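You operate a simulated robot arm through the tools that you are given. There is no shell and no other tool. Be economical: measure what you need, move in short steps, check, and stop when the job is done.

You run a simulated robot arm. Do the job below in one go: nothing can be reset, and whatever is moved stays where it is left.

Task
Bring the plate named on the pick card from the tall cabinet to the desk with the hutch; lock up.
Fine: The cabinet is locked; the card also names the drawer. Shut the drawer; leave the other plates.

Only the result counts: the job must be done as asked and must still hold three seconds after the hand-in. Knocking over, shifting, dropping, spilling or breaking anything else fails it.

Robot
A 7-joint arm with a two-finger parallel gripper on a trunk, on a base that drives. Base frame: it is fixed to the floor where the robot stands at the start and does not move with it; the origin is under the middle of the robot, x ahead of it, y to its left, z up. Lengths are in m, angles in rad, forces in N, time in s.
With the tool pointing down near the work surface it reaches from about 0.34 to 0.78 m from the robot's upright axis, wherever it stands. Its first joint turns from -2.897 to 2.897 rad. Places, roughly: lock handle [0.7, 0, 1.3]; top drawer [0.8, 0.1, 1.1]; top of the desk with hutch [0.1, 1.1, 0.8]; upper drawer [0.8, 0.1, 0.8]. Payload 3.91 kg.
The TCP is the grasp point between the finger pads, 0.03 m short of the fingertips. In the tool frame z runs along the fingers and y along their closing line. Largest opening 0.11 m; finger width 0.02, thickness 0.01; the body of the gripper, 0.048 by 0.112 m, starts 0.055 m behind the TCP.
Orientation is that of the tool frame in the base frame, as [roll, pitch, yaw] about the fixed x, y, z axes, in that order (R = Rz(yaw) Ry(pitch) Rx(roll)). With the fingers straight down and closing along the base's y, the tool's x points along the base's -x, its y along +y and its z along -z.

Tools
- The arm moves only by the tool arm_command. Its argument "deltas" is a list of rows, each a list of 3 entries, a list of its own where there are three numbers: the shift along the tool's x, y, z in m, then the turn, a rotation vector about the tool's x, y, z in rad, then the gripper command, from -1 (shut) to 1 (fully open), values between in proportion. In form: [[[dx, dy, dz], [wx, wy, wz], grip], ...]. A call has 1 to 12 rows; each row is the pose to reach, as a shift and turn from the pose commanded when the call began, along the tool's axes at that moment. Rows are played at 5 a second. More than 0.05 m and 0.15 rad between two rows, or a gripper value outside its range, and nothing of the call is played. Where a pose cannot be reached the arm comes as near as it can. A force on the tool above 80 N (or 10 N above the force at the start of the call, whichever is more), or a blocked arm, ends the call early, and 0.2 s more pass. The fingers move at their own pace (about 0.153 m/s each) and stop on an object; they squeeze with about 33 N. The grip force told is the motor's: it shows also when the fingers shut on nothing. Time passes only in rows, and 0.2 s behind the last, so rows that repeat a pose let the fingers close. It gives the time, the measured TCP pose, the force on the tool (base axes), the opening and the grip force at its end, in the units of the frame above (readings bear some noise), with the torque about the TCP (base axes, N m) and any sound that the robot's microphone picked up.
- Cameras (640 x 400 px; columns grow to the right, rows downward): "scene" is now at [0.0096, 0.1507, 1.6013]; the picture's right is [0.04, -1.00, 0.00], its down [-0.62, -0.02, -0.78] and it looks along [0.78, 0.03, -0.62] (base axes); focal length 214 px, centre (320, 200). "wrist" rides on the gripper at [0.077, 0.007, -0.114] in the tool frame; the picture's right is [-0.09, 1.00, 0.00], its down [-0.80, -0.07, -0.59] and it looks along [-0.59, -0.05, 0.80] (tool axes); focal length 270 px, centre (320, 200). There is no depth. A picture from a camera that has moved, and an enlarged one, comes with that camera's place and axes in the base frame and with its lens.
- grab_frame(camera): a new picture of that camera. It takes no simulated time.
- raise_lower(by): slides the trunk up (or, below 0, down) by that many m; the arm and the scene camera ride with it, the base frame stays. It gives what a move gives, with no picture.
- steer(legs): drives the robot by 1 to 6 legs, each [ahead, turn to the left] in m and rad, along the robot's own axes; the way and the turn of a leg run together, so that a leg with both is an arc; at most 1.5 m and 3.142 rad a leg. The arm and the cameras ride along, it lands a little off, and it stops where it bumps. It gives what a move gives.
- aim_head(pan, tilt): turns the head with the scene camera to pan (to the left, within 2.705 rad either way) and tilt (down, from -0.506 to 1.204), counted from straight ahead of the robot. It gives what a move gives.
- close_up(camera, box): a new picture of the part [left, top, right, bottom] of that camera's present view, enlarged. It takes no simulated time.
- sign_off(): hands the job in; it is judged then, once.

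Go step by step. Nothing tells you exact positions but the pictures and the camera data: compare them with the known pose of the tool, close in by small moves and look again before you grip or let go. The budget is 120 turns and 98 pictures, counting those below and the enlarged ones. Unless the task says otherwise, let go and move clear before handing in, and close with one line.

The tools are called after "Call:" by a JSON object that holds its "op" and its "data". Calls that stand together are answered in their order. arm_command: Moves the arm, as the interface text tells. Its arguments: {"type":"object","properties":{"deltas":{"type":"array","items":{"type":"array"}}},"required":["deltas"]} The other tools are called the same way: raise_lower (by) slides the trunk up or down; steer (legs) drives the base; aim_head (pan, tilt) turns the head that bears the scene camera; grab_frame (camera) takes a picture; close_up (camera, box) takes an enlarged picture of a part of a camera's view; sign_off () hands the job in.

At the start:

```text
time: 0.0
ee_pos: [0.3941, -0.1152, 1.4121]
ee_rot: [-3.141, 0.001, 3.14]
wrist_force: [-0.2, 0.3, -0.6]
torque: [0.04, 0.02, 0.03]
gripper_width: 0.1099
grip_force: 0.0
trunk travel left (down, up): [-0.575, 0.035]
robot x, y, heading: [0.0009, 0.003, -0.001]
head pan, tilt: [0.037, 0.674]
```

scene: 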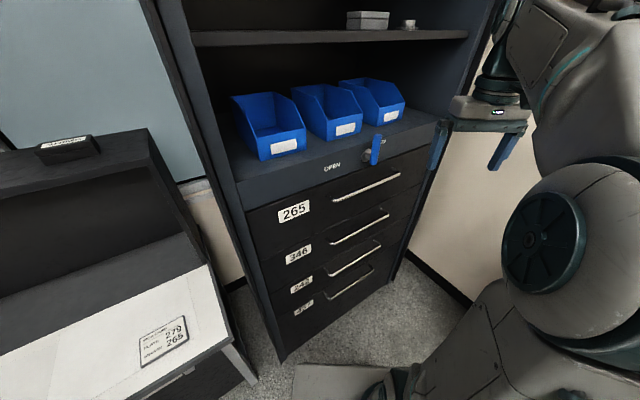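
wrist: 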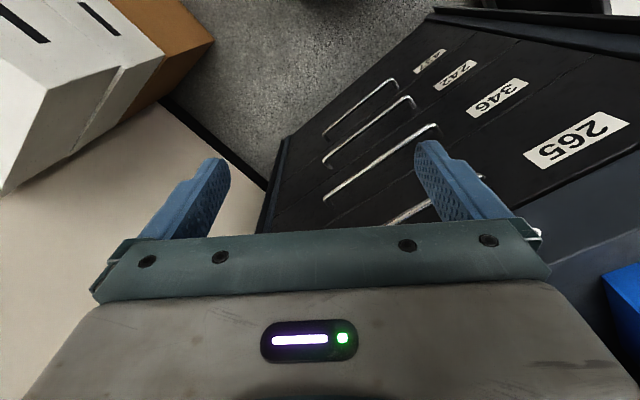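

I see the cabinet with drawers 265, 346, 242 and so on, a blue lock handle, and a card on the desk. I'll enlarge the card and the lock first.

Call:
{"op": "close_up", "data": {"camera": "scene", "box": [120, 280, 220, 380]}}

Call:
{"op": "close_up", "data": {"camera": "scene", "box": [300, 110, 460, 210]}}

Call:
{"op": "close_up", "data": {"camera": "scene", "box": [250, 160, 420, 340]}}

```text
4.00 times, centred on (170, 330) of scene
camera zoom: at [0.0096, 0.1507, 1.6013], right [0.04, -1.0, 0.0], down [-0.62, -0.02, -0.78], along [0.78, 0.03, -0.62], focal length 858 px, centre (920, -320)
```

zoom: 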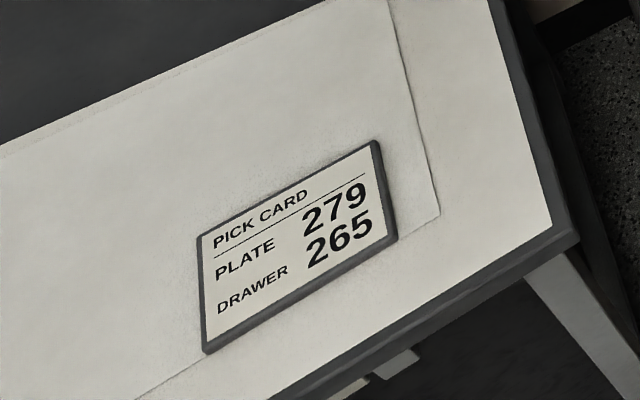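

```text
4.00 times, centred on (380, 160) of scene
camera zoom: at [0.0096, 0.1507, 1.6013], right [0.04, -1.0, 0.0], down [-0.62, -0.02, -0.78], along [0.78, 0.03, -0.62], focal length 858 px, centre (80, 360)
```

zoom: 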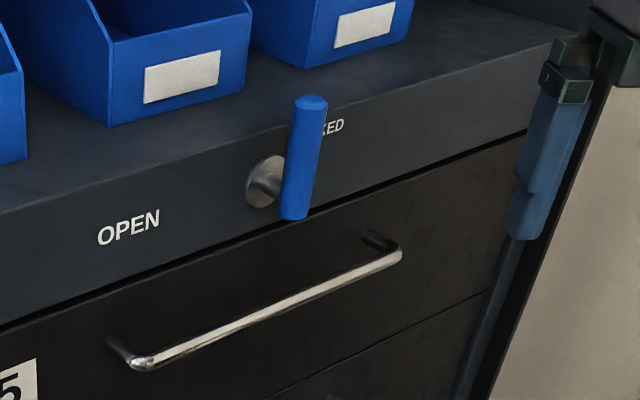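

```text
2.22 times, centred on (335, 250) of scene
camera zoom: at [0.0096, 0.1507, 1.6013], right [0.04, -1.0, 0.0], down [-0.62, -0.02, -0.78], along [0.78, 0.03, -0.62], focal length 477 px, centre (287, 89)
```

zoom: 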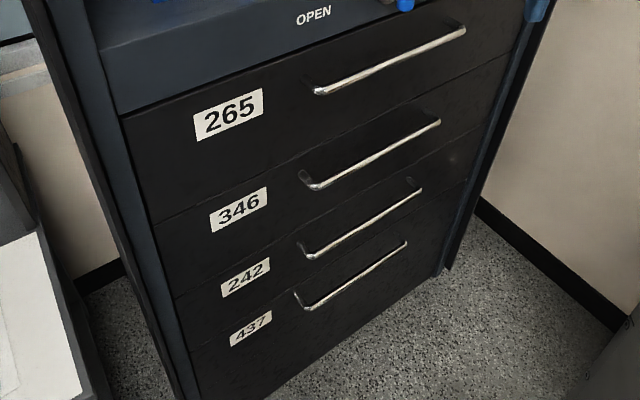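

The card says plate 279, drawer 265 (top drawer). The lever is on LOCKED and OPEN lies to its left; the cabinet faces me obliquely. I'll look at the desk.

Call:
{"op": "aim_head", "data": {"pan": 1.2, "tilt": 0.6}}

Call:
{"op": "grab_frame", "data": {"camera": "scene"}}

Call:
{"op": "aim_head", "data": {"pan": -0.1, "tilt": 0.3}}

Call:
{"op": "grab_frame", "data": {"camera": "scene"}}

```text
time: 1.4
ee_pos: [0.3954, -0.1151, 1.4108]
ee_rot: [3.141, 0.0, -3.141]
wrist_force: [-0.6, -0.8, 0.4]
torque: [0.0, 0.02, -0.01]
gripper_width: 0.1098
grip_force: 0.1
trunk travel left (down, up): [-0.575, 0.035]
robot x, y, heading: [-0.0003, -0.0018, 0.004]
head pan, tilt: [1.201, 0.6]
```

```text
92 pictures are left
camera scene: at [-0.0442, 0.2299, 1.6077], right [0.93, -0.36, 0.0], down [-0.2, -0.53, -0.83], along [0.3, 0.77, -0.56], focal length 214 px, centre (320, 200)
```

scene: 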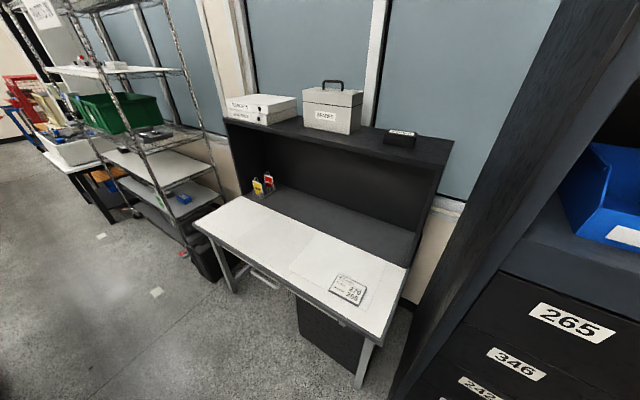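

```text
time: 2.9
ee_pos: [0.396, -0.1155, 1.4112]
ee_rot: [3.141, 0.0, 3.141]
wrist_force: [-0.7, 0.2, -1.1]
torque: [-0.02, 0.02, 0.03]
gripper_width: 0.1099
grip_force: 0.0
trunk travel left (down, up): [-0.575, 0.035]
robot x, y, heading: [-0.0019, -0.004, -0.001]
head pan, tilt: [-0.099, 0.3]
```

```text
91 pictures are left
camera scene: at [0.0166, 0.1383, 1.6352], right [-0.1, -1.0, 0.0], down [-0.29, 0.03, -0.96], along [0.95, -0.09, -0.3], focal length 214 px, centre (320, 200)
```

scene: 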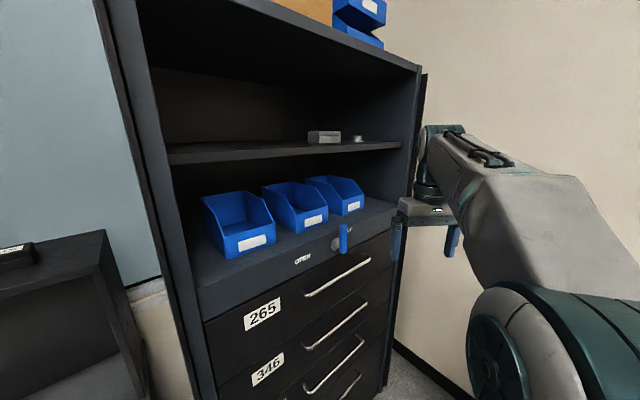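

The cabinet front is turned about 35°, facing toward −x,−y. I'll check the floor to my right and behind before driving to face it squarely.

Call:
{"op": "aim_head", "data": {"pan": -1.5, "tilt": 0.8}}

Call:
{"op": "grab_frame", "data": {"camera": "scene"}}

Call:
{"op": "aim_head", "data": {"pan": -2.6, "tilt": 0.8}}

Call:
{"op": "grab_frame", "data": {"camera": "scene"}}

```text
time: 4.4
ee_pos: [0.3951, -0.1156, 1.4122]
ee_rot: [3.141, -0.001, 3.141]
wrist_force: [-0.8, -0.2, -0.1]
torque: [0.0, -0.01, -0.01]
gripper_width: 0.1101
grip_force: 0.0
trunk travel left (down, up): [-0.575, 0.035]
robot x, y, heading: [0.0005, -0.0004, -0.001]
head pan, tilt: [-1.499, 0.799]
```

```text
90 pictures are left
camera scene: at [-0.0704, 0.067, 1.5909], right [-1.0, -0.07, 0.0], down [-0.05, 0.71, -0.7], along [0.05, -0.7, -0.72], focal length 214 px, centre (320, 200)
```

scene: 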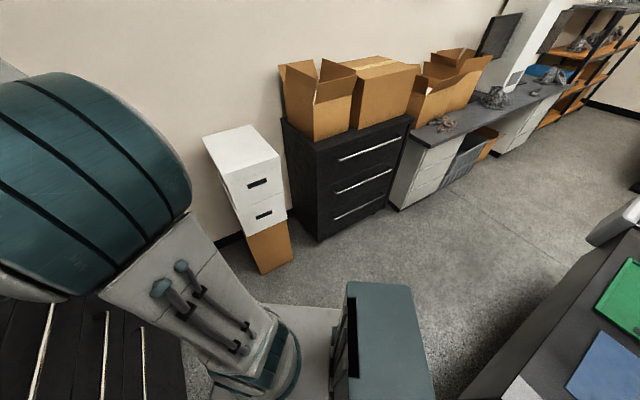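

```text
time: 5.7
ee_pos: [0.3967, -0.1152, 1.4122]
ee_rot: [3.14, -0.001, -3.142]
wrist_force: [0.1, -0.4, 0.2]
torque: [-0.03, 0.0, 0.0]
gripper_width: 0.1099
grip_force: 0.0
trunk travel left (down, up): [-0.575, 0.035]
robot x, y, heading: [0.0, -0.001, 0.001]
head pan, tilt: [-2.601, 0.799]
```

```text
89 pictures are left
camera scene: at [-0.1454, 0.1059, 1.5908], right [-0.52, 0.86, 0.0], down [0.61, 0.37, -0.7], along [-0.6, -0.36, -0.72], focal length 214 px, centre (320, 200)
```

scene: 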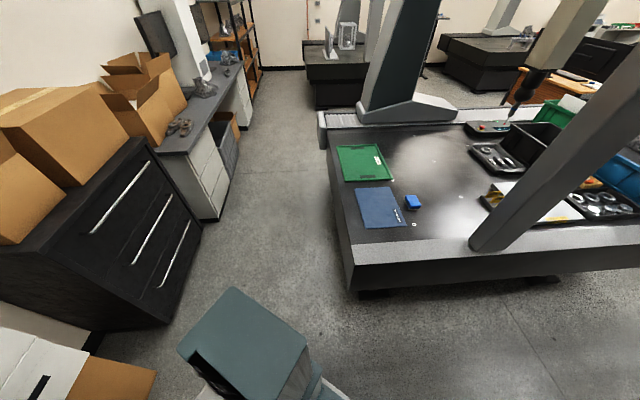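

Free floor between the right-hand boxes and the bench is enough. I'll turn right, move about 0.44 m, and turn back to face the cabinet front squarely.

Call:
{"op": "steer", "data": {"legs": [[0, -1.8], [0.44, 0], [0, 2.41]]}}

Call:
{"op": "aim_head", "data": {"pan": 0.0, "tilt": 0.45}}

Call:
{"op": "grab_frame", "data": {"camera": "scene"}}

Call:
{"op": "grab_frame", "data": {"camera": "wrist"}}

```text
time: 18.4
ee_pos: [0.2934, -0.2663, 1.4114]
ee_rot: [3.141, 0.0, -2.483]
wrist_force: [-0.8, 0.0, -0.4]
torque: [0.0, 0.03, -0.03]
gripper_width: 0.11
grip_force: 0.2
trunk travel left (down, up): [-0.575, 0.035]
robot x, y, heading: [-0.089, -0.4194, 0.655]
head pan, tilt: [-2.601, 0.799]
```

```text
time: 20.7
ee_pos: [0.2939, -0.265, 1.413]
ee_rot: [-3.141, 0.0, -2.482]
wrist_force: [-0.6, -0.1, -0.4]
torque: [-0.02, -0.03, 0.0]
gripper_width: 0.11
grip_force: 0.0
trunk travel left (down, up): [-0.575, 0.035]
robot x, y, heading: [-0.0899, -0.4178, 0.654]
head pan, tilt: [0.0, 0.45]
```

```text
88 pictures are left
camera scene: at [-0.1688, -0.2911, 1.6213], right [0.61, -0.79, 0.0], down [-0.34, -0.27, -0.9], along [0.71, 0.55, -0.44], focal length 214 px, centre (320, 200)
```

scene: 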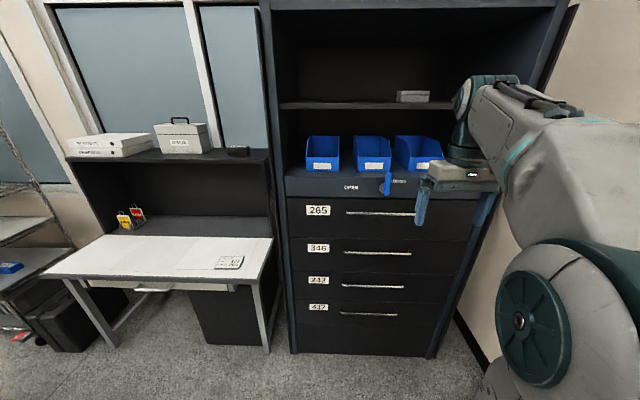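

```text
87 pictures are left
camera wrist: at [0.2296, -0.3082, 1.5269], right [-0.54, 0.84, 0.0], down [0.68, 0.43, 0.59], along [0.5, 0.32, -0.8], focal length 270 px, centre (320, 200)
```

wrist: 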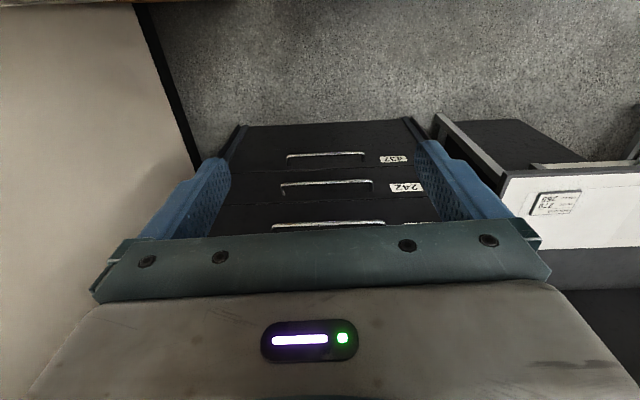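

The cabinet is now almost squarely ahead. I'll enlarge the lock and the top drawer to triangulate.

Call:
{"op": "close_up", "data": {"camera": "scene", "box": [280, 130, 440, 230]}}

Call:
{"op": "close_up", "data": {"camera": "scene", "box": [340, 160, 420, 210]}}

```text
4.00 times, centred on (360, 180) of scene
camera zoom: at [-0.1688, -0.2911, 1.6213], right [0.61, -0.79, 0.0], down [-0.34, -0.27, -0.9], along [0.71, 0.55, -0.44], focal length 858 px, centre (160, 280)
```

zoom: 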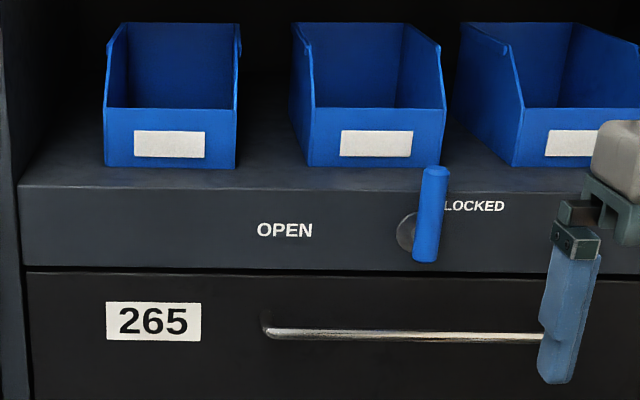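

```text
8.00 times, centred on (380, 185) of scene
camera zoom: at [-0.1688, -0.2911, 1.6213], right [0.61, -0.79, 0.0], down [-0.34, -0.27, -0.9], along [0.71, 0.55, -0.44], focal length 1716 px, centre (-160, 320)
```

zoom: 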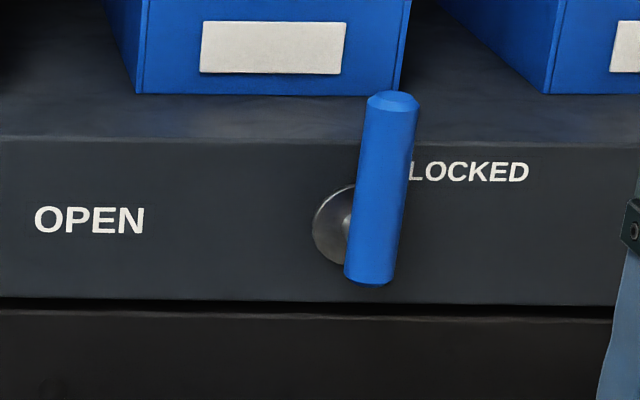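

Triangulation puts the lever vertical at about (0.665, −0.007), z 1.24–1.34, with its pivot at z≈1.26. The drawer handle is near z 1.16 and the cabinet's inward heading is ≈0.617 rad. Next I'll swing the tool to point forward while reaching out, still well short of the cabinet.

Call:
{"op": "arm_command", "data": {"deltas": [[[-0.02, 0, 0], [0, -0.143, 0], 1], [[-0.04, 0, 0], [0, -0.286, 0], 1], [[-0.06, 0, 0], [0, -0.429, 0], 1], [[-0.08, 0, 0], [0, -0.571, 0], 1], [[-0.1, 0, 0], [0, -0.714, 0], 1], [[-0.12, 0, 0], [0, -0.857, 0], 1], [[-0.14, 0, 0], [0, -1.0, 0], 1], [[-0.16, 0, 0], [0, -1.143, 0], 1], [[-0.18, 0, 0], [0, -1.285, 0], 1], [[-0.2, 0, 0], [0, -1.428, 0], 1], [[-0.22, 0, 0], [0, -1.571, 0], 1]]}}

Call:
{"op": "grab_frame", "data": {"camera": "scene"}}

Call:
{"op": "grab_frame", "data": {"camera": "wrist"}}

```text
time: 23.1
ee_pos: [0.4678, -0.1319, 1.411]
ee_rot: [-1.993, 1.566, -1.334]
wrist_force: [-0.1, -0.4, 0.4]
torque: [0.0, 0.01, -0.01]
gripper_width: 0.1102
grip_force: 0.1
trunk travel left (down, up): [-0.575, 0.035]
robot x, y, heading: [-0.0895, -0.4205, 0.66]
head pan, tilt: [0.0, 0.45]
```

```text
84 pictures are left
camera scene: at [-0.1676, -0.2912, 1.6213], right [0.61, -0.79, 0.0], down [-0.34, -0.27, -0.9], along [0.71, 0.55, -0.44], focal length 214 px, centre (320, 200)
```

scene: 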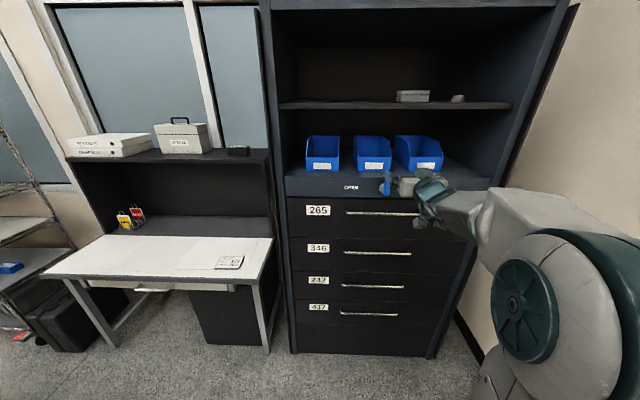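

```text
83 pictures are left
camera wrist: at [0.3749, -0.197, 1.3348], right [-0.61, 0.79, 0.08], down [-0.43, -0.42, 0.8], along [0.67, 0.45, 0.59], focal length 270 px, centre (320, 200)
```

wrist: 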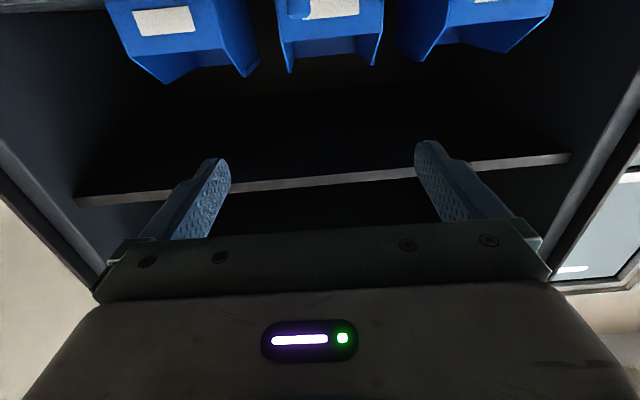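

The tool now points forward. I'll align with the cabinet heading and move to a standoff just in front of the lever's upper half, fingers half open.

Call:
{"op": "arm_command", "data": {"deltas": [[[0.032, -0.006, 0.03], [0.014, 0, 0], 0.3], [[0.064, -0.011, 0.07], [0.028, 0, 0], 0.1], [[0.096, -0.0165, 0.1], [0.042, 0, 0], 0.1], [[0.096, -0.0165, 0.125], [0.042, 0, 0], 0.1]]}}

Call:
{"op": "close_up", "data": {"camera": "scene", "box": [340, 150, 440, 213]}}

Call:
{"op": "grab_frame", "data": {"camera": "wrist"}}

```text
refused: row 2 steps farther than a row can; nothing moved
```

```text
6.35 times, centred on (390, 182) of scene
camera zoom: at [-0.1676, -0.2912, 1.6213], right [0.61, -0.79, 0.0], down [-0.34, -0.27, -0.9], along [0.71, 0.55, -0.44], focal length 1362 px, centre (-124, 318)
```

zoom: 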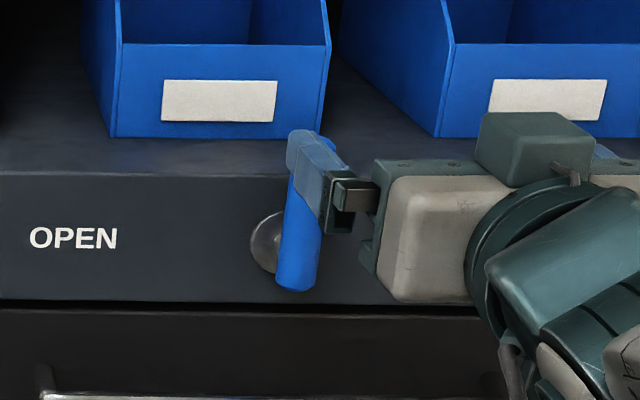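

```text
81 pictures are left
camera wrist: at [0.3749, -0.197, 1.3348], right [-0.61, 0.79, 0.08], down [-0.43, -0.42, 0.8], along [0.67, 0.45, 0.59], focal length 270 px, centre (320, 200)
```

wrist: 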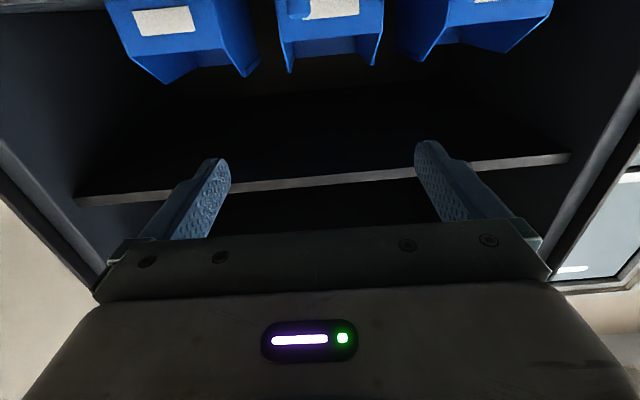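

A row stepped too far; I'll resend the same move with smaller steps.

Call:
{"op": "arm_command", "data": {"deltas": [[[0.024, -0.004, 0.025], [0.01, 0, 0], 0.1], [[0.048, -0.008, 0.05], [0.02, 0, 0], 0.1], [[0.072, -0.012, 0.075], [0.03, 0, 0], 0.1], [[0.096, -0.0165, 0.1], [0.042, 0, 0], 0.1], [[0.096, -0.0165, 0.125], [0.042, 0, 0], 0.1]]}}

Call:
{"op": "close_up", "data": {"camera": "scene", "box": [340, 150, 440, 213]}}

Call:
{"op": "grab_frame", "data": {"camera": "wrist"}}

```text
time: 24.3
ee_pos: [0.5774, -0.0658, 1.3157]
ee_rot: [-2.951, 1.569, -2.338]
wrist_force: [0.2, -0.5, -0.1]
torque: [0.01, 0.0, -0.03]
gripper_width: 0.0605
grip_force: 0.0
trunk travel left (down, up): [-0.575, 0.035]
robot x, y, heading: [-0.0873, -0.4164, 0.659]
head pan, tilt: [0.0, 0.45]
```

```text
6.35 times, centred on (390, 182) of scene
camera zoom: at [-0.1684, -0.2906, 1.6212], right [0.61, -0.79, 0.0], down [-0.34, -0.27, -0.9], along [0.71, 0.55, -0.44], focal length 1362 px, centre (-124, 318)
```

zoom: 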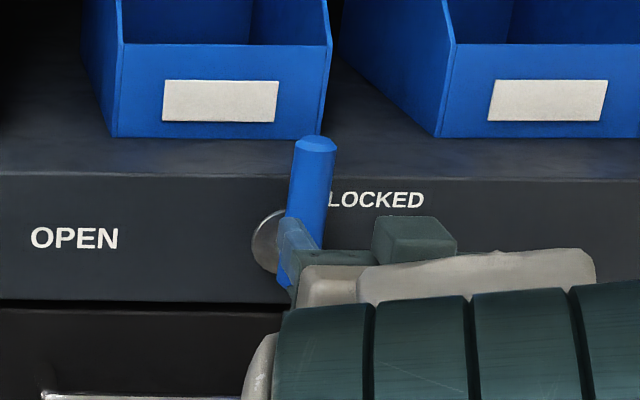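

```text
79 pictures are left
camera wrist: at [0.4811, -0.1275, 1.2392], right [-0.58, 0.81, 0.09], down [-0.44, -0.4, 0.8], along [0.69, 0.42, 0.59], focal length 270 px, centre (320, 200)
```

wrist: 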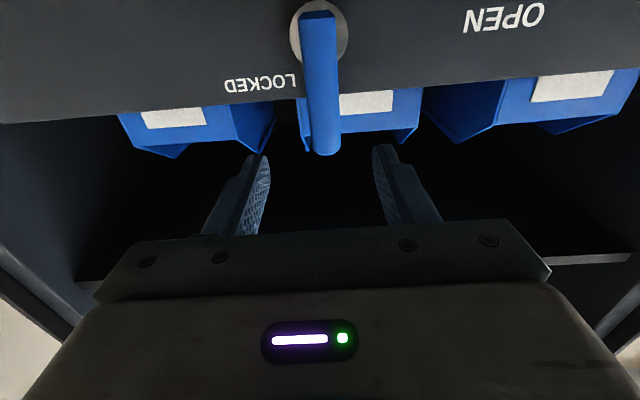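

The lever sits centred between the fingers in the wrist view. I'll advance onto it.

Call:
{"op": "arm_command", "data": {"deltas": [[[0, 0, 0.03], [0, 0, 0], 0.1], [[0, 0, 0.06], [0, 0, 0], 0.1], [[0, 0, 0.085], [0, 0, 0], 0.1], [[0, 0, 0.085], [0, 0, 0], -0.3], [[0, 0, 0.085], [0, 0, 0], -0.3]]}}

Call:
{"op": "close_up", "data": {"camera": "scene", "box": [340, 150, 440, 213]}}

Call:
{"op": "grab_frame", "data": {"camera": "wrist"}}

```text
time: 25.5
ee_pos: [0.6481, -0.0191, 1.3149]
ee_rot: [-1.227, 1.571, -0.613]
wrist_force: [0.1, 0.0, 0.4]
torque: [0.01, -0.02, 0.0]
gripper_width: 0.0387
grip_force: 0.0
trunk travel left (down, up): [-0.575, 0.035]
robot x, y, heading: [-0.0881, -0.4146, 0.658]
head pan, tilt: [0.0, 0.45]
```

```text
6.35 times, centred on (390, 182) of scene
camera zoom: at [-0.1687, -0.291, 1.6213], right [0.61, -0.79, 0.0], down [-0.34, -0.27, -0.9], along [0.71, 0.55, -0.44], focal length 1362 px, centre (-124, 318)
```

zoom: 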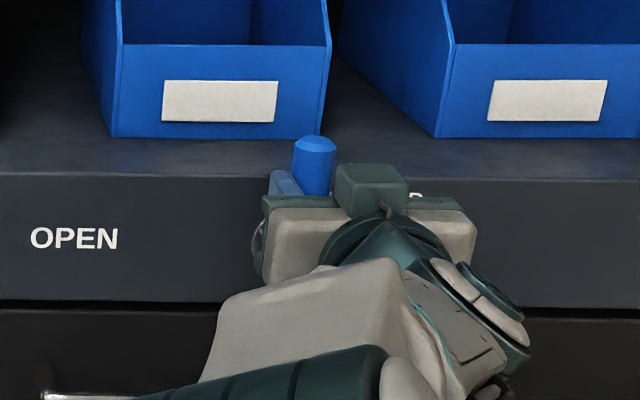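

```text
77 pictures are left
camera wrist: at [0.5515, -0.0808, 1.2385], right [-0.58, 0.81, 0.09], down [-0.44, -0.4, 0.8], along [0.69, 0.42, 0.59], focal length 270 px, centre (320, 200)
```

wrist: 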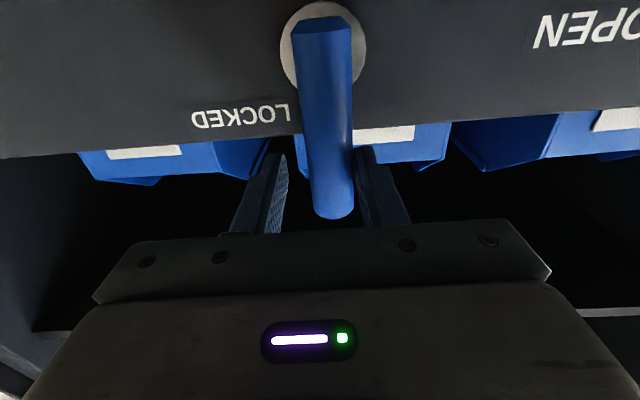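

The fingers straddle the lever. I'll swing it left about its pivot, turning the tool with it, and check partway.

Call:
{"op": "arm_command", "data": {"deltas": [[[0.0006, 0.0079, 0], [0, 0, -0.148], -0.3], [[0.0023, 0.0156, 0], [0, 0, -0.296], -0.3], [[0.0052, 0.0228, 0], [0, 0, -0.444], -0.3], [[0.009, 0.0296, 0], [0, 0, -0.592], -0.3], [[0.0138, 0.0357, 0], [0, 0, -0.74], -0.3], [[0.0195, 0.0411, 0], [0, 0, -0.888], -0.3]]}}

Call:
{"op": "grab_frame", "data": {"camera": "wrist"}}

```text
time: 26.9
ee_pos: [0.6216, 0.0149, 1.2948]
ee_rot: [-1.571, 0.682, -0.953]
wrist_force: [0.0, 0.0, 0.3]
torque: [-0.01, 0.0, 0.0]
gripper_width: 0.0384
grip_force: 0.1
trunk travel left (down, up): [-0.575, 0.035]
robot x, y, heading: [-0.0936, -0.418, 0.656]
head pan, tilt: [0.0, 0.45]
```

```text
76 pictures are left
camera wrist: at [0.5609, -0.0967, 1.2419], right [-0.4, 0.57, -0.72], down [-0.82, 0.13, 0.56], along [0.41, 0.81, 0.41], focal length 270 px, centre (320, 200)
```

wrist: 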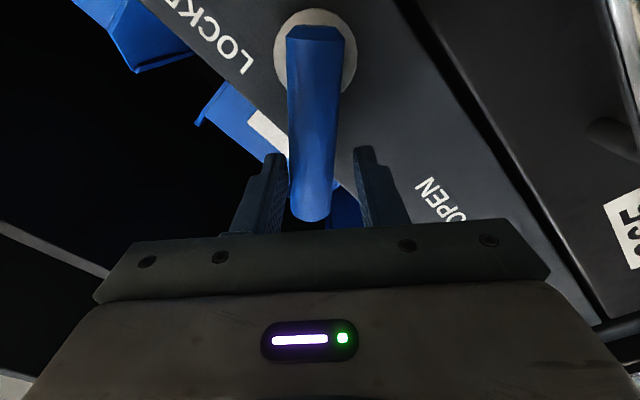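

The lever follows cleanly. I'll carry on to horizontal.

Call:
{"op": "arm_command", "data": {"deltas": [[[0.0006, 0.0079, 0], [0, 0, -0.148], -0.3], [[0.0023, 0.0156, 0], [0, 0, -0.296], -0.3], [[0.0052, 0.0228, 0], [0, 0, -0.444], -0.3], [[0.009, 0.0296, 0], [0, 0, -0.592], -0.3], [[0.0123, 0.034, 0], [0, 0, -0.69], -0.3], [[0.0151, 0.037, 0], [0, 0, -0.77], -0.3]]}}

Call:
{"op": "grab_frame", "data": {"camera": "wrist"}}

Call:
{"op": "close_up", "data": {"camera": "scene", "box": [280, 130, 440, 230]}}

```text
time: 28.3
ee_pos: [0.6142, 0.0242, 1.2575]
ee_rot: [-1.574, -0.089, -0.953]
wrist_force: [-0.5, 0.7, -0.9]
torque: [0.03, 0.04, 0.0]
gripper_width: 0.0383
grip_force: 0.3
trunk travel left (down, up): [-0.575, 0.035]
robot x, y, heading: [-0.092, -0.4145, 0.658]
head pan, tilt: [0.0, 0.45]
```

```text
75 pictures are left
camera wrist: at [0.5664, -0.1045, 1.2584], right [0.0, 0.0, -1.0], down [-0.95, 0.31, 0.0], along [0.31, 0.95, 0.0], focal length 270 px, centre (320, 200)
```

wrist: 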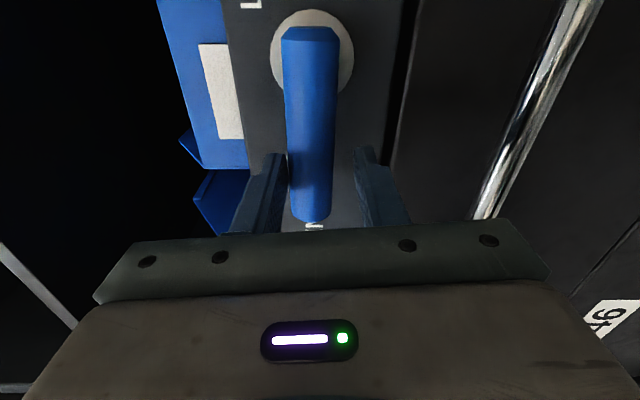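

```text
4.00 times, centred on (360, 180) of scene
camera zoom: at [-0.1688, -0.2908, 1.6212], right [0.61, -0.79, 0.0], down [-0.34, -0.27, -0.9], along [0.71, 0.55, -0.44], focal length 858 px, centre (160, 280)
```

zoom: 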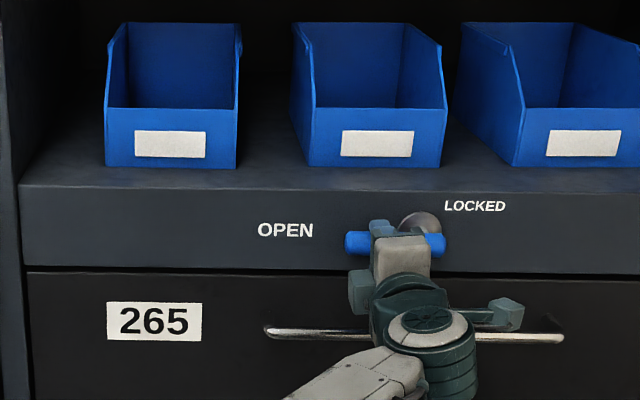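

The lever is at about horizontal, pointing to OPEN. I'll nudge it a bit farther to feel for the stop.

Call:
{"op": "arm_command", "data": {"deltas": [[[0.0001, 0.004, 0], [0, 0, -0.075], -0.3], [[0.0006, 0.0079, 0], [0, 0, -0.15], -0.3], [[0.0014, 0.012, 0], [0, 0, -0.225], -0.3], [[0.0023, 0.0156, 0], [0, 0, -0.3], -0.3]]}}

Call:
{"op": "grab_frame", "data": {"camera": "wrist"}}

```text
time: 29.3
ee_pos: [0.6132, 0.0322, 1.2611]
ee_rot: [-1.598, -0.385, -0.959]
wrist_force: [0.7, -0.3, -0.2]
torque: [0.03, 0.02, 0.0]
gripper_width: 0.0384
grip_force: 0.2
out of reach, approached as far as the arm can: row 2, 3, 4
trunk travel left (down, up): [-0.575, 0.035]
robot x, y, heading: [-0.09, -0.4171, 0.662]
head pan, tilt: [0.0, 0.45]
```

```text
73 pictures are left
camera wrist: at [0.5617, -0.0941, 1.2877], right [0.15, -0.25, -0.96], down [-0.93, 0.29, -0.22], along [0.34, 0.92, -0.19], focal length 270 px, centre (320, 200)
```

wrist: 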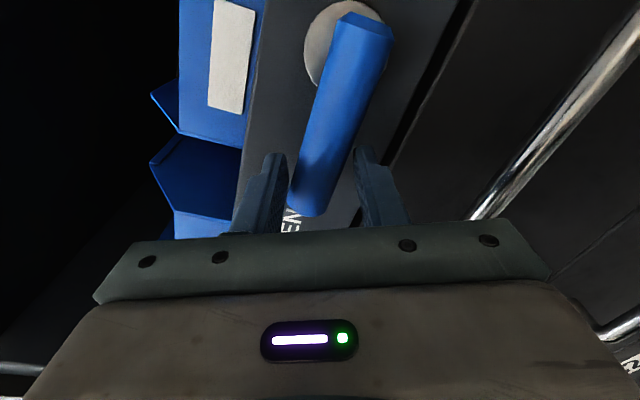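

The wrist can't turn further, but the lever lies parallel to the panel now, at OPEN. I'll straighten slightly, back out, and view.

Call:
{"op": "arm_command", "data": {"deltas": [[[0, -0.006, 0], [0, 0, 0.1], -0.1], [[0, -0.01, 0], [0, 0, 0.2], 0.1], [[0, -0.01, -0.04], [0, 0, 0.2], 0.1], [[0, -0.01, -0.08], [0, 0, 0.2], 0.1], [[0, -0.01, -0.12], [0, 0, 0.2], 0.1]]}}

Call:
{"op": "close_up", "data": {"camera": "scene", "box": [280, 130, 440, 230]}}

Call:
{"op": "grab_frame", "data": {"camera": "wrist"}}

```text
time: 30.5
ee_pos: [0.5087, -0.0361, 1.2699]
ee_rot: [-1.572, -0.187, -0.955]
wrist_force: [0.6, -0.4, 0.7]
torque: [0.02, 0.01, 0.03]
gripper_width: 0.0604
grip_force: 0.1
trunk travel left (down, up): [-0.575, 0.035]
robot x, y, heading: [-0.0903, -0.4148, 0.66]
head pan, tilt: [0.0, 0.45]
```

```text
4.00 times, centred on (360, 180) of scene
camera zoom: at [-0.1691, -0.291, 1.6213], right [0.61, -0.79, 0.0], down [-0.34, -0.27, -0.9], along [0.71, 0.55, -0.44], focal length 858 px, centre (160, 280)
```

zoom: 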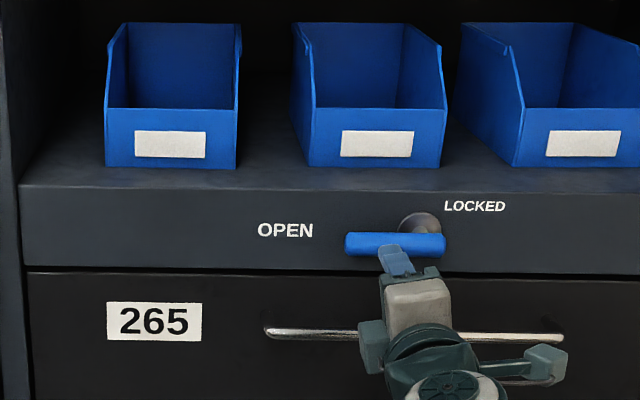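

```text
71 pictures are left
camera wrist: at [0.4609, -0.1653, 1.279], right [0.06, -0.08, -1.0], down [-0.95, 0.31, -0.08], along [0.31, 0.95, -0.06], focal length 270 px, centre (320, 200)
```

wrist: 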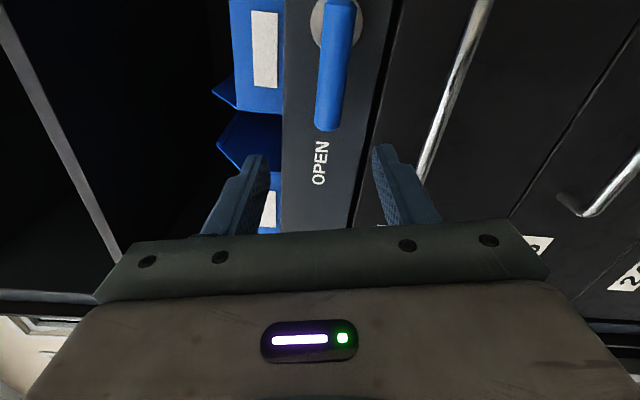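

The lever is on OPEN and the tool is already oriented for the horizontal handle. I'll level the roll and drop to a standoff in front of the top drawer's handle.

Call:
{"op": "arm_command", "data": {"deltas": [[[0.012, 0.035, 0], [0, 0, 0.06], 0.1], [[0.024, 0.07, 0], [0, 0, 0.12], 0.1], [[0.032, 0.1, 0.01], [0, 0, 0.187], 0.1], [[0.0375, 0.119, 0.02], [0, 0, 0.187], 0.1]]}}

Call:
{"op": "grab_frame", "data": {"camera": "wrist"}}

Call:
{"op": "close_up", "data": {"camera": "scene", "box": [280, 150, 440, 250]}}

```text
time: 31.5
ee_pos: [0.5627, -0.0662, 1.2142]
ee_rot: [-1.63, 0.009, -0.963]
wrist_force: [-0.2, 0.1, 0.0]
torque: [-0.04, -0.08, 0.03]
gripper_width: 0.0604
grip_force: 0.0
out of reach, approached as far as the arm can: row 1, 2, 3, 4
trunk travel left (down, up): [-0.575, 0.035]
robot x, y, heading: [-0.0888, -0.4167, 0.656]
head pan, tilt: [0.0, 0.45]
```

```text
70 pictures are left
camera wrist: at [0.5123, -0.1949, 1.2148], right [-0.1, 0.05, -0.99], down [-0.94, 0.32, 0.11], along [0.32, 0.95, 0.01], focal length 270 px, centre (320, 200)
```

wrist: 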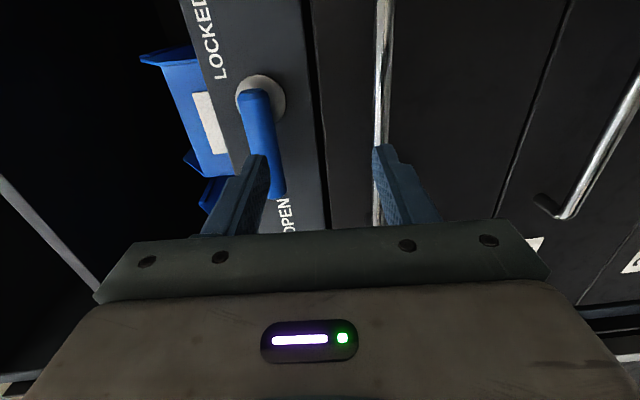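

```text
4.00 times, centred on (360, 200) of scene
camera zoom: at [-0.1676, -0.2909, 1.6213], right [0.61, -0.79, 0.0], down [-0.35, -0.27, -0.9], along [0.71, 0.55, -0.44], focal length 858 px, centre (160, 200)
```

zoom: 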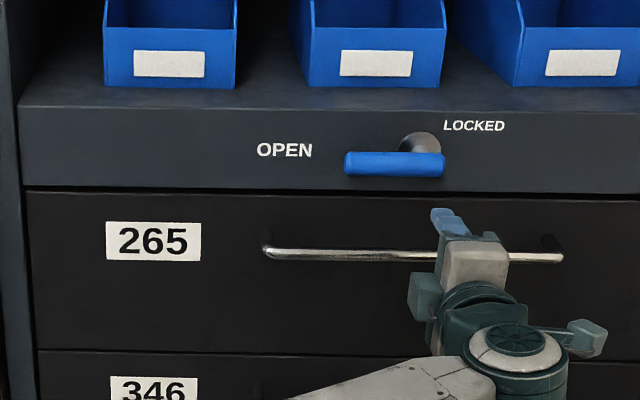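

The arm is near a limit in this pose, so I'll use the trunk to come down instead.

Call:
{"op": "raise_lower", "data": {"by": -0.07}}

Call:
{"op": "arm_command", "data": {"deltas": [[[0, 0, 0], [0, 0, 0], 0.1]]}}

Call:
{"op": "grab_frame", "data": {"camera": "wrist"}}

```text
time: 32.6
ee_pos: [0.5601, -0.0645, 1.1459]
ee_rot: [-1.63, 0.009, -0.963]
wrist_force: [0.5, -0.4, 0.2]
torque: [-0.01, 0.0, 0.02]
gripper_width: 0.0606
grip_force: 0.1
trunk travel left (down, up): [-0.505, 0.105]
robot x, y, heading: [-0.0882, -0.419, 0.654]
head pan, tilt: [0.0, 0.45]
```

```text
time: 33.0
ee_pos: [0.56, -0.066, 1.145]
ee_rot: [-1.63, 0.009, -0.962]
wrist_force: [0.0, -0.4, -0.1]
torque: [-0.05, 0.04, -0.01]
gripper_width: 0.0604
grip_force: 0.1
trunk travel left (down, up): [-0.505, 0.105]
robot x, y, heading: [-0.086, -0.4197, 0.659]
head pan, tilt: [0.0, 0.45]
```

```text
68 pictures are left
camera wrist: at [0.5112, -0.1947, 1.1453], right [-0.1, 0.05, -0.99], down [-0.94, 0.32, 0.11], along [0.32, 0.95, 0.01], focal length 270 px, centre (320, 200)
```

wrist: 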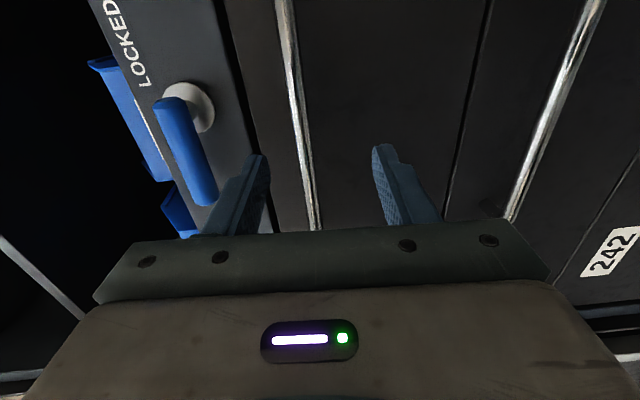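

The handle bar lies between the fingers, slightly above the middle. I'll level the tilt and advance onto it.

Call:
{"op": "arm_command", "data": {"deltas": [[[0, -0.008, 0.03], [0.03, 0, 0], 0.1], [[0, -0.015, 0.06], [0.059, 0, 0], 0.1], [[0, -0.018, 0.085], [0.059, 0, 0], 0.1]]}}

Call:
{"op": "grab_frame", "data": {"camera": "wrist"}}

Call:
{"op": "close_up", "data": {"camera": "scene", "box": [280, 130, 440, 230]}}

```text
time: 33.8
ee_pos: [0.6304, -0.0133, 1.1724]
ee_rot: [-1.588, 0.01, -0.968]
wrist_force: [0.0, -0.3, 0.1]
torque: [0.0, -0.03, -0.01]
gripper_width: 0.0605
grip_force: 0.1
out of reach, approached as far as the arm can: row 1, 2, 3
trunk travel left (down, up): [-0.505, 0.105]
robot x, y, heading: [-0.0933, -0.4189, 0.657]
head pan, tilt: [0.0, 0.45]
```

```text
67 pictures are left
camera wrist: at [0.5808, -0.1426, 1.168], right [-0.07, 0.07, -0.99], down [-0.94, 0.32, 0.09], along [0.33, 0.94, 0.04], focal length 270 px, centre (320, 200)
```

wrist: 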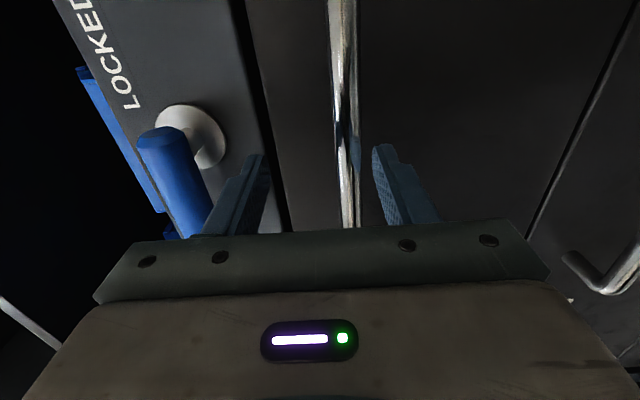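

```text
4.00 times, centred on (360, 180) of scene
camera zoom: at [-0.1684, -0.2909, 1.5513], right [0.61, -0.79, 0.0], down [-0.34, -0.27, -0.9], along [0.71, 0.55, -0.44], focal length 858 px, centre (160, 280)
```

zoom: 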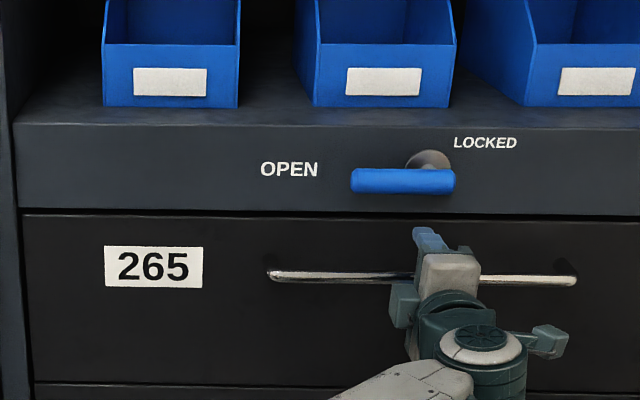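

The bar is within finger depth but a bit below centre; I'll lower the trunk 12 mm and then close.

Call:
{"op": "raise_lower", "data": {"by": -0.012}}

Call:
{"op": "arm_command", "data": {"deltas": [[[0, 0, 0.008], [0, 0, 0], 0.1], [[0, 0, 0.008], [0, 0, 0], -0.5], [[0, 0, 0.008], [0, 0, 0], -0.8], [[0, 0, 0.008], [0, 0, 0], -1], [[0, 0, 0.008], [0, 0, 0], -1]]}}

Call:
{"op": "grab_frame", "data": {"camera": "wrist"}}

```text
time: 34.4
ee_pos: [0.6306, -0.0134, 1.1615]
ee_rot: [-1.588, 0.01, -0.965]
wrist_force: [-0.5, 1.0, 0.0]
torque: [-0.01, -0.02, 0.01]
gripper_width: 0.0608
grip_force: 0.1
trunk travel left (down, up): [-0.493, 0.117]
robot x, y, heading: [-0.0893, -0.4133, 0.665]
head pan, tilt: [0.0, 0.45]
```

```text
time: 35.6
ee_pos: [0.637, -0.008, 1.1567]
ee_rot: [-1.596, 0.009, -0.964]
wrist_force: [-17.7, -9.1, -36.0]
torque: [-0.89, 0.16, 0.33]
gripper_width: 0.0153
grip_force: 45.2
trunk travel left (down, up): [-0.493, 0.117]
robot x, y, heading: [-0.0883, -0.4211, 0.658]
head pan, tilt: [0.0, 0.45]
```

```text
65 pictures are left
camera wrist: at [0.587, -0.1368, 1.1525], right [-0.08, 0.07, -0.99], down [-0.94, 0.32, 0.09], along [0.33, 0.94, 0.04], focal length 270 px, centre (320, 200)
```

wrist: 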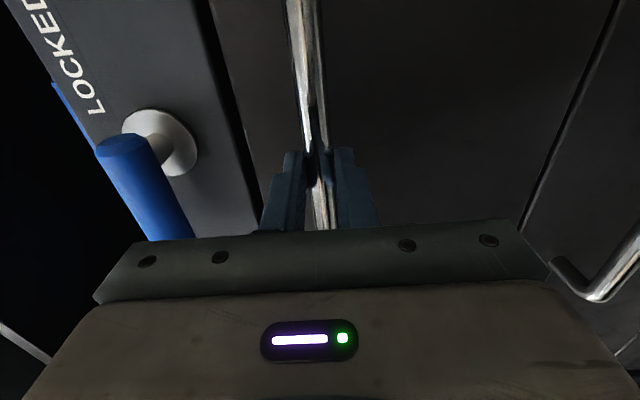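

Gripped on the bar. I'll ease the vertical load slightly and pull straight out.

Call:
{"op": "arm_command", "data": {"deltas": [[[0, 0.005, 0], [0, 0, 0], -1], [[0, 0.005, -0.02], [0, 0, 0], -1], [[0, 0.005, -0.04], [0, 0, 0], -1], [[0, 0.005, -0.06], [0, 0, 0], -1], [[0, 0.005, -0.08], [0, 0, 0], -1], [[0, 0.005, -0.1], [0, 0, 0], -1], [[0, 0.005, -0.12], [0, 0, 0], -1]]}}

Call:
{"op": "grab_frame", "data": {"camera": "scene"}}

```text
time: 37.2
ee_pos: [0.5371, -0.0779, 1.1556]
ee_rot: [-1.593, 0.01, -0.967]
wrist_force: [-2.1, -3.8, -17.8]
torque: [-0.82, 0.03, -0.36]
gripper_width: 0.0156
grip_force: 44.6
trunk travel left (down, up): [-0.493, 0.117]
robot x, y, heading: [-0.0883, -0.4156, 0.659]
head pan, tilt: [0.0, 0.45]
```

```text
64 pictures are left
camera scene: at [-0.1675, -0.2907, 1.5392], right [0.61, -0.79, 0.0], down [-0.35, -0.27, -0.9], along [0.71, 0.55, -0.44], focal length 214 px, centre (320, 200)
```

scene: 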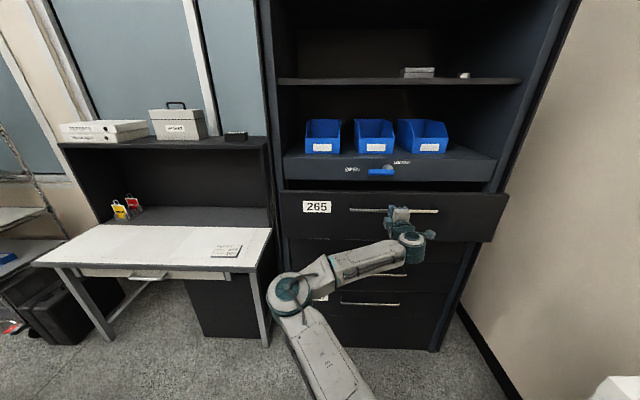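

The drawer is opening. I'll keep pulling.

Call:
{"op": "arm_command", "data": {"deltas": [[[0, 0, -0.02], [0, 0, 0], -1], [[0, 0, -0.04], [0, 0, 0], -1], [[0, 0, -0.06], [0, 0, 0], -1], [[0, 0, -0.08], [0, 0, 0], -1], [[0, 0, -0.1], [0, 0, 0], -1], [[0, 0, -0.12], [0, 0, 0], -1], [[0, 0, -0.14], [0, 0, 0], -1], [[0, 0, -0.16], [0, 0, 0], -1]]}}

Call:
{"op": "grab_frame", "data": {"camera": "scene"}}

```text
time: 39.0
ee_pos: [0.4088, -0.1706, 1.1569]
ee_rot: [-1.599, 0.014, -0.968]
wrist_force: [8.7, -17.8, -34.2]
torque: [-1.08, 0.06, 0.33]
gripper_width: 0.0159
grip_force: 45.1
trunk travel left (down, up): [-0.493, 0.117]
robot x, y, heading: [-0.0922, -0.4127, 0.66]
head pan, tilt: [0.0, 0.45]
```

```text
63 pictures are left
camera scene: at [-0.1644, -0.2929, 1.5395], right [0.61, -0.79, 0.0], down [-0.35, -0.26, -0.9], along [0.71, 0.55, -0.44], focal length 214 px, centre (320, 200)
```

scene: 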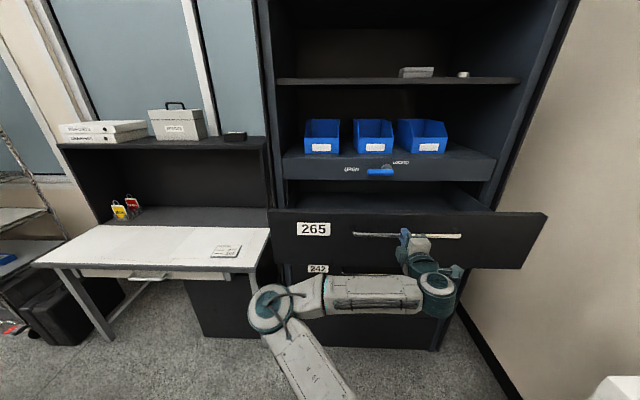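

The drawer is out about 0.28 m. I'll pull a bit more, easing the vertical load.

Call:
{"op": "arm_command", "data": {"deltas": [[[0, 0.004, -0.02], [0, 0, 0], -1], [[0, 0.004, -0.04], [0, 0, 0], -1], [[0, 0.004, -0.06], [0, 0, 0], -1], [[0, 0.004, -0.08], [0, 0, 0], -1], [[0, 0.004, -0.1], [0, 0, 0], -1]]}}

Call:
{"op": "aim_head", "data": {"pan": -0.1, "tilt": 0.65}}

Call:
{"op": "grab_frame", "data": {"camera": "scene"}}

```text
time: 39.9
ee_pos: [0.3711, -0.1982, 1.1568]
ee_rot: [-1.634, 0.024, -0.954]
wrist_force: [-5.5, -1.5, -31.6]
torque: [-1.23, 0.06, 0.16]
gripper_width: 0.0163
grip_force: 45.3
out of reach, approached as far as the arm can: row 2, 3, 4
trunk travel left (down, up): [-0.493, 0.117]
robot x, y, heading: [-0.0903, -0.4176, 0.669]
head pan, tilt: [0.0, 0.45]
stopped in row 4: the force on the tool passed its limit at 85 N (the readings are from after the stop); the commanded pose is now the measured one
```

```text
time: 40.7
ee_pos: [0.3736, -0.1966, 1.1569]
ee_rot: [-1.632, 0.026, -0.952]
wrist_force: [-4.0, 0.6, -40.8]
torque: [-1.16, -0.02, 0.03]
gripper_width: 0.0161
grip_force: 44.7
trunk travel left (down, up): [-0.493, 0.117]
robot x, y, heading: [-0.0905, -0.4181, 0.67]
head pan, tilt: [-0.099, 0.649]
```

```text
62 pictures are left
camera scene: at [-0.1659, -0.2997, 1.5213], right [0.53, -0.85, 0.0], down [-0.51, -0.32, -0.8], along [0.67, 0.42, -0.61], focal length 214 px, centre (320, 200)
```

scene: 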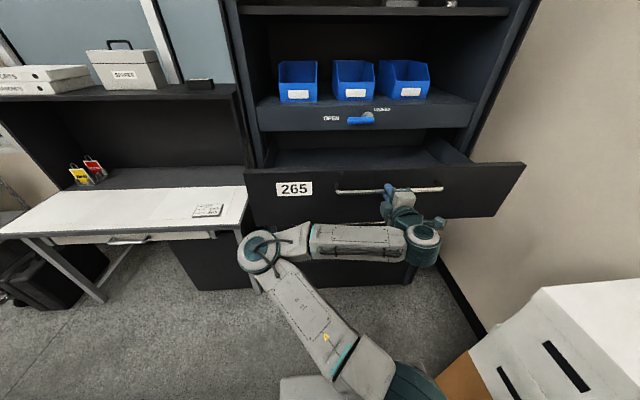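

The drawer is out about 0.32 m. I'll let go and back off the handle.

Call:
{"op": "arm_command", "data": {"deltas": [[[0, 0, 0], [0, 0, 0], 0.1], [[0, 0, 0], [0, 0, 0], 0.1], [[0, 0, -0.025], [0, 0, 0], 0.1], [[0, 0, -0.05], [0, 0, 0], 0.1], [[0, 0, -0.07], [0, 0, 0], 0.1]]}}

Call:
{"op": "grab_frame", "data": {"camera": "wrist"}}

```text
time: 41.9
ee_pos: [0.3581, -0.2339, 1.1944]
ee_rot: [-1.622, 0.022, -0.953]
wrist_force: [1.0, -0.7, -0.6]
torque: [0.01, 0.0, 0.0]
gripper_width: 0.0606
grip_force: 0.1
out of reach, approached as far as the arm can: row 3, 4, 5
trunk travel left (down, up): [-0.493, 0.117]
robot x, y, heading: [-0.0909, -0.4153, 0.662]
head pan, tilt: [-0.099, 0.649]
```

```text
61 pictures are left
camera wrist: at [0.3113, -0.3632, 1.1922], right [-0.1, 0.06, -0.99], down [-0.94, 0.31, 0.12], along [0.31, 0.95, 0.02], focal length 270 px, centre (320, 200)
```

wrist: 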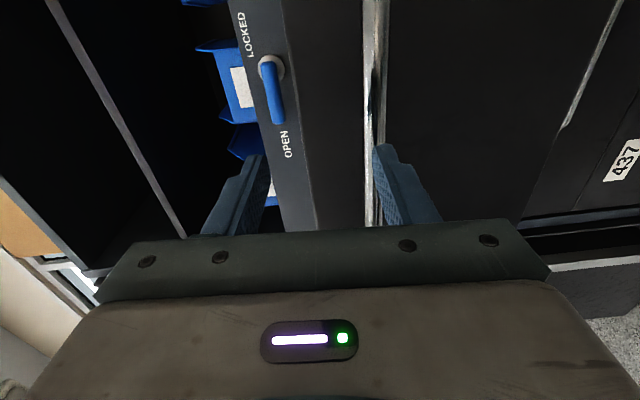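

The bar is still between the fingers near the tips. I'll drive the base back 0.1 m to clear, then raise the trunk to look into the drawer.

Call:
{"op": "steer", "data": {"legs": [[-0.1, 0]]}}

Call:
{"op": "raise_lower", "data": {"by": 0.11}}

Call:
{"op": "grab_frame", "data": {"camera": "scene"}}

Call:
{"op": "grab_frame", "data": {"camera": "wrist"}}

```text
time: 43.0
ee_pos: [0.2812, -0.2962, 1.1939]
ee_rot: [-1.622, 0.02, -0.958]
wrist_force: [-0.1, 0.3, -0.2]
torque: [0.01, 0.0, -0.02]
gripper_width: 0.0606
grip_force: 0.2
trunk travel left (down, up): [-0.493, 0.117]
robot x, y, heading: [-0.1698, -0.4813, 0.657]
head pan, tilt: [-0.099, 0.649]
```

```text
time: 44.4
ee_pos: [0.2802, -0.2971, 1.3028]
ee_rot: [-1.621, 0.021, -0.958]
wrist_force: [0.9, 0.6, -0.2]
torque: [0.02, 0.0, -0.02]
gripper_width: 0.0604
grip_force: 0.1
trunk travel left (down, up): [-0.603, 0.007]
robot x, y, heading: [-0.1704, -0.4774, 0.657]
head pan, tilt: [-0.099, 0.649]
```

```text
60 pictures are left
camera scene: at [-0.2466, -0.3625, 1.6314], right [0.53, -0.85, 0.0], down [-0.51, -0.32, -0.8], along [0.68, 0.42, -0.6], focal length 214 px, centre (320, 200)
```

scene: 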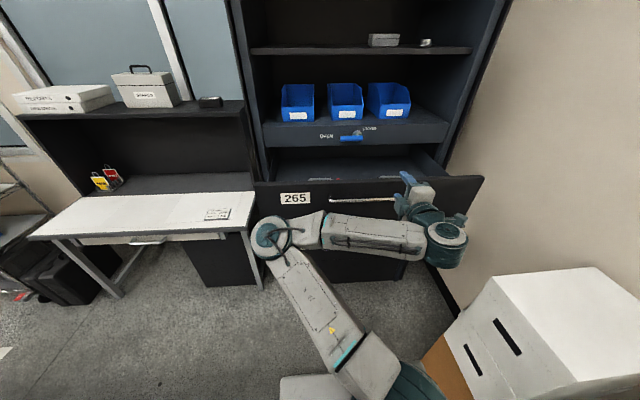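

```text
59 pictures are left
camera wrist: at [0.2326, -0.4261, 1.3019], right [-0.1, 0.06, -0.99], down [-0.94, 0.31, 0.12], along [0.32, 0.95, 0.02], focal length 270 px, centre (320, 200)
```

wrist: 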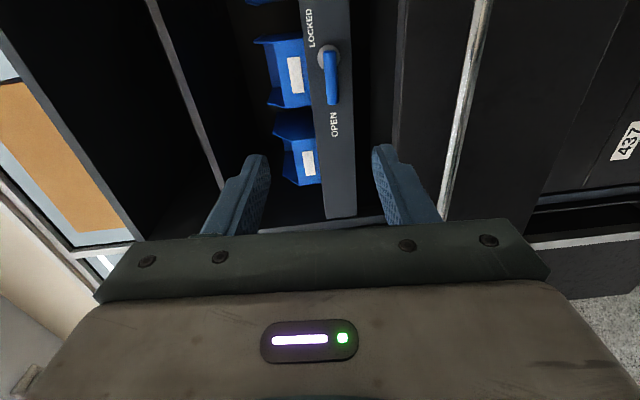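

I can see label strips inside the drawer. Let me enlarge.

Call:
{"op": "close_up", "data": {"camera": "scene", "box": [250, 130, 490, 280]}}

```text
2.67 times, centred on (370, 205) of scene
camera zoom: at [-0.2466, -0.3625, 1.6314], right [0.53, -0.85, 0.0], down [-0.51, -0.32, -0.8], along [0.68, 0.42, -0.6], focal length 572 px, centre (187, 187)
```

zoom: 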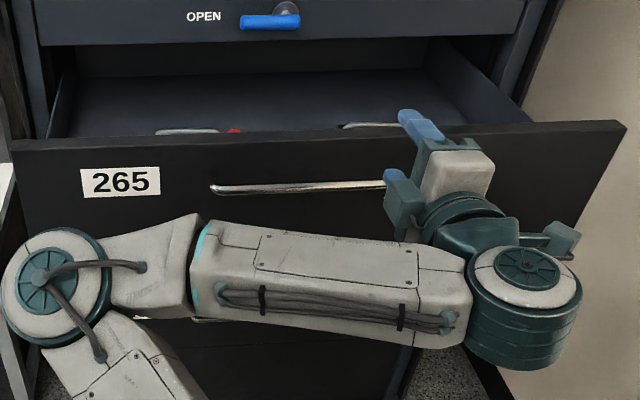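

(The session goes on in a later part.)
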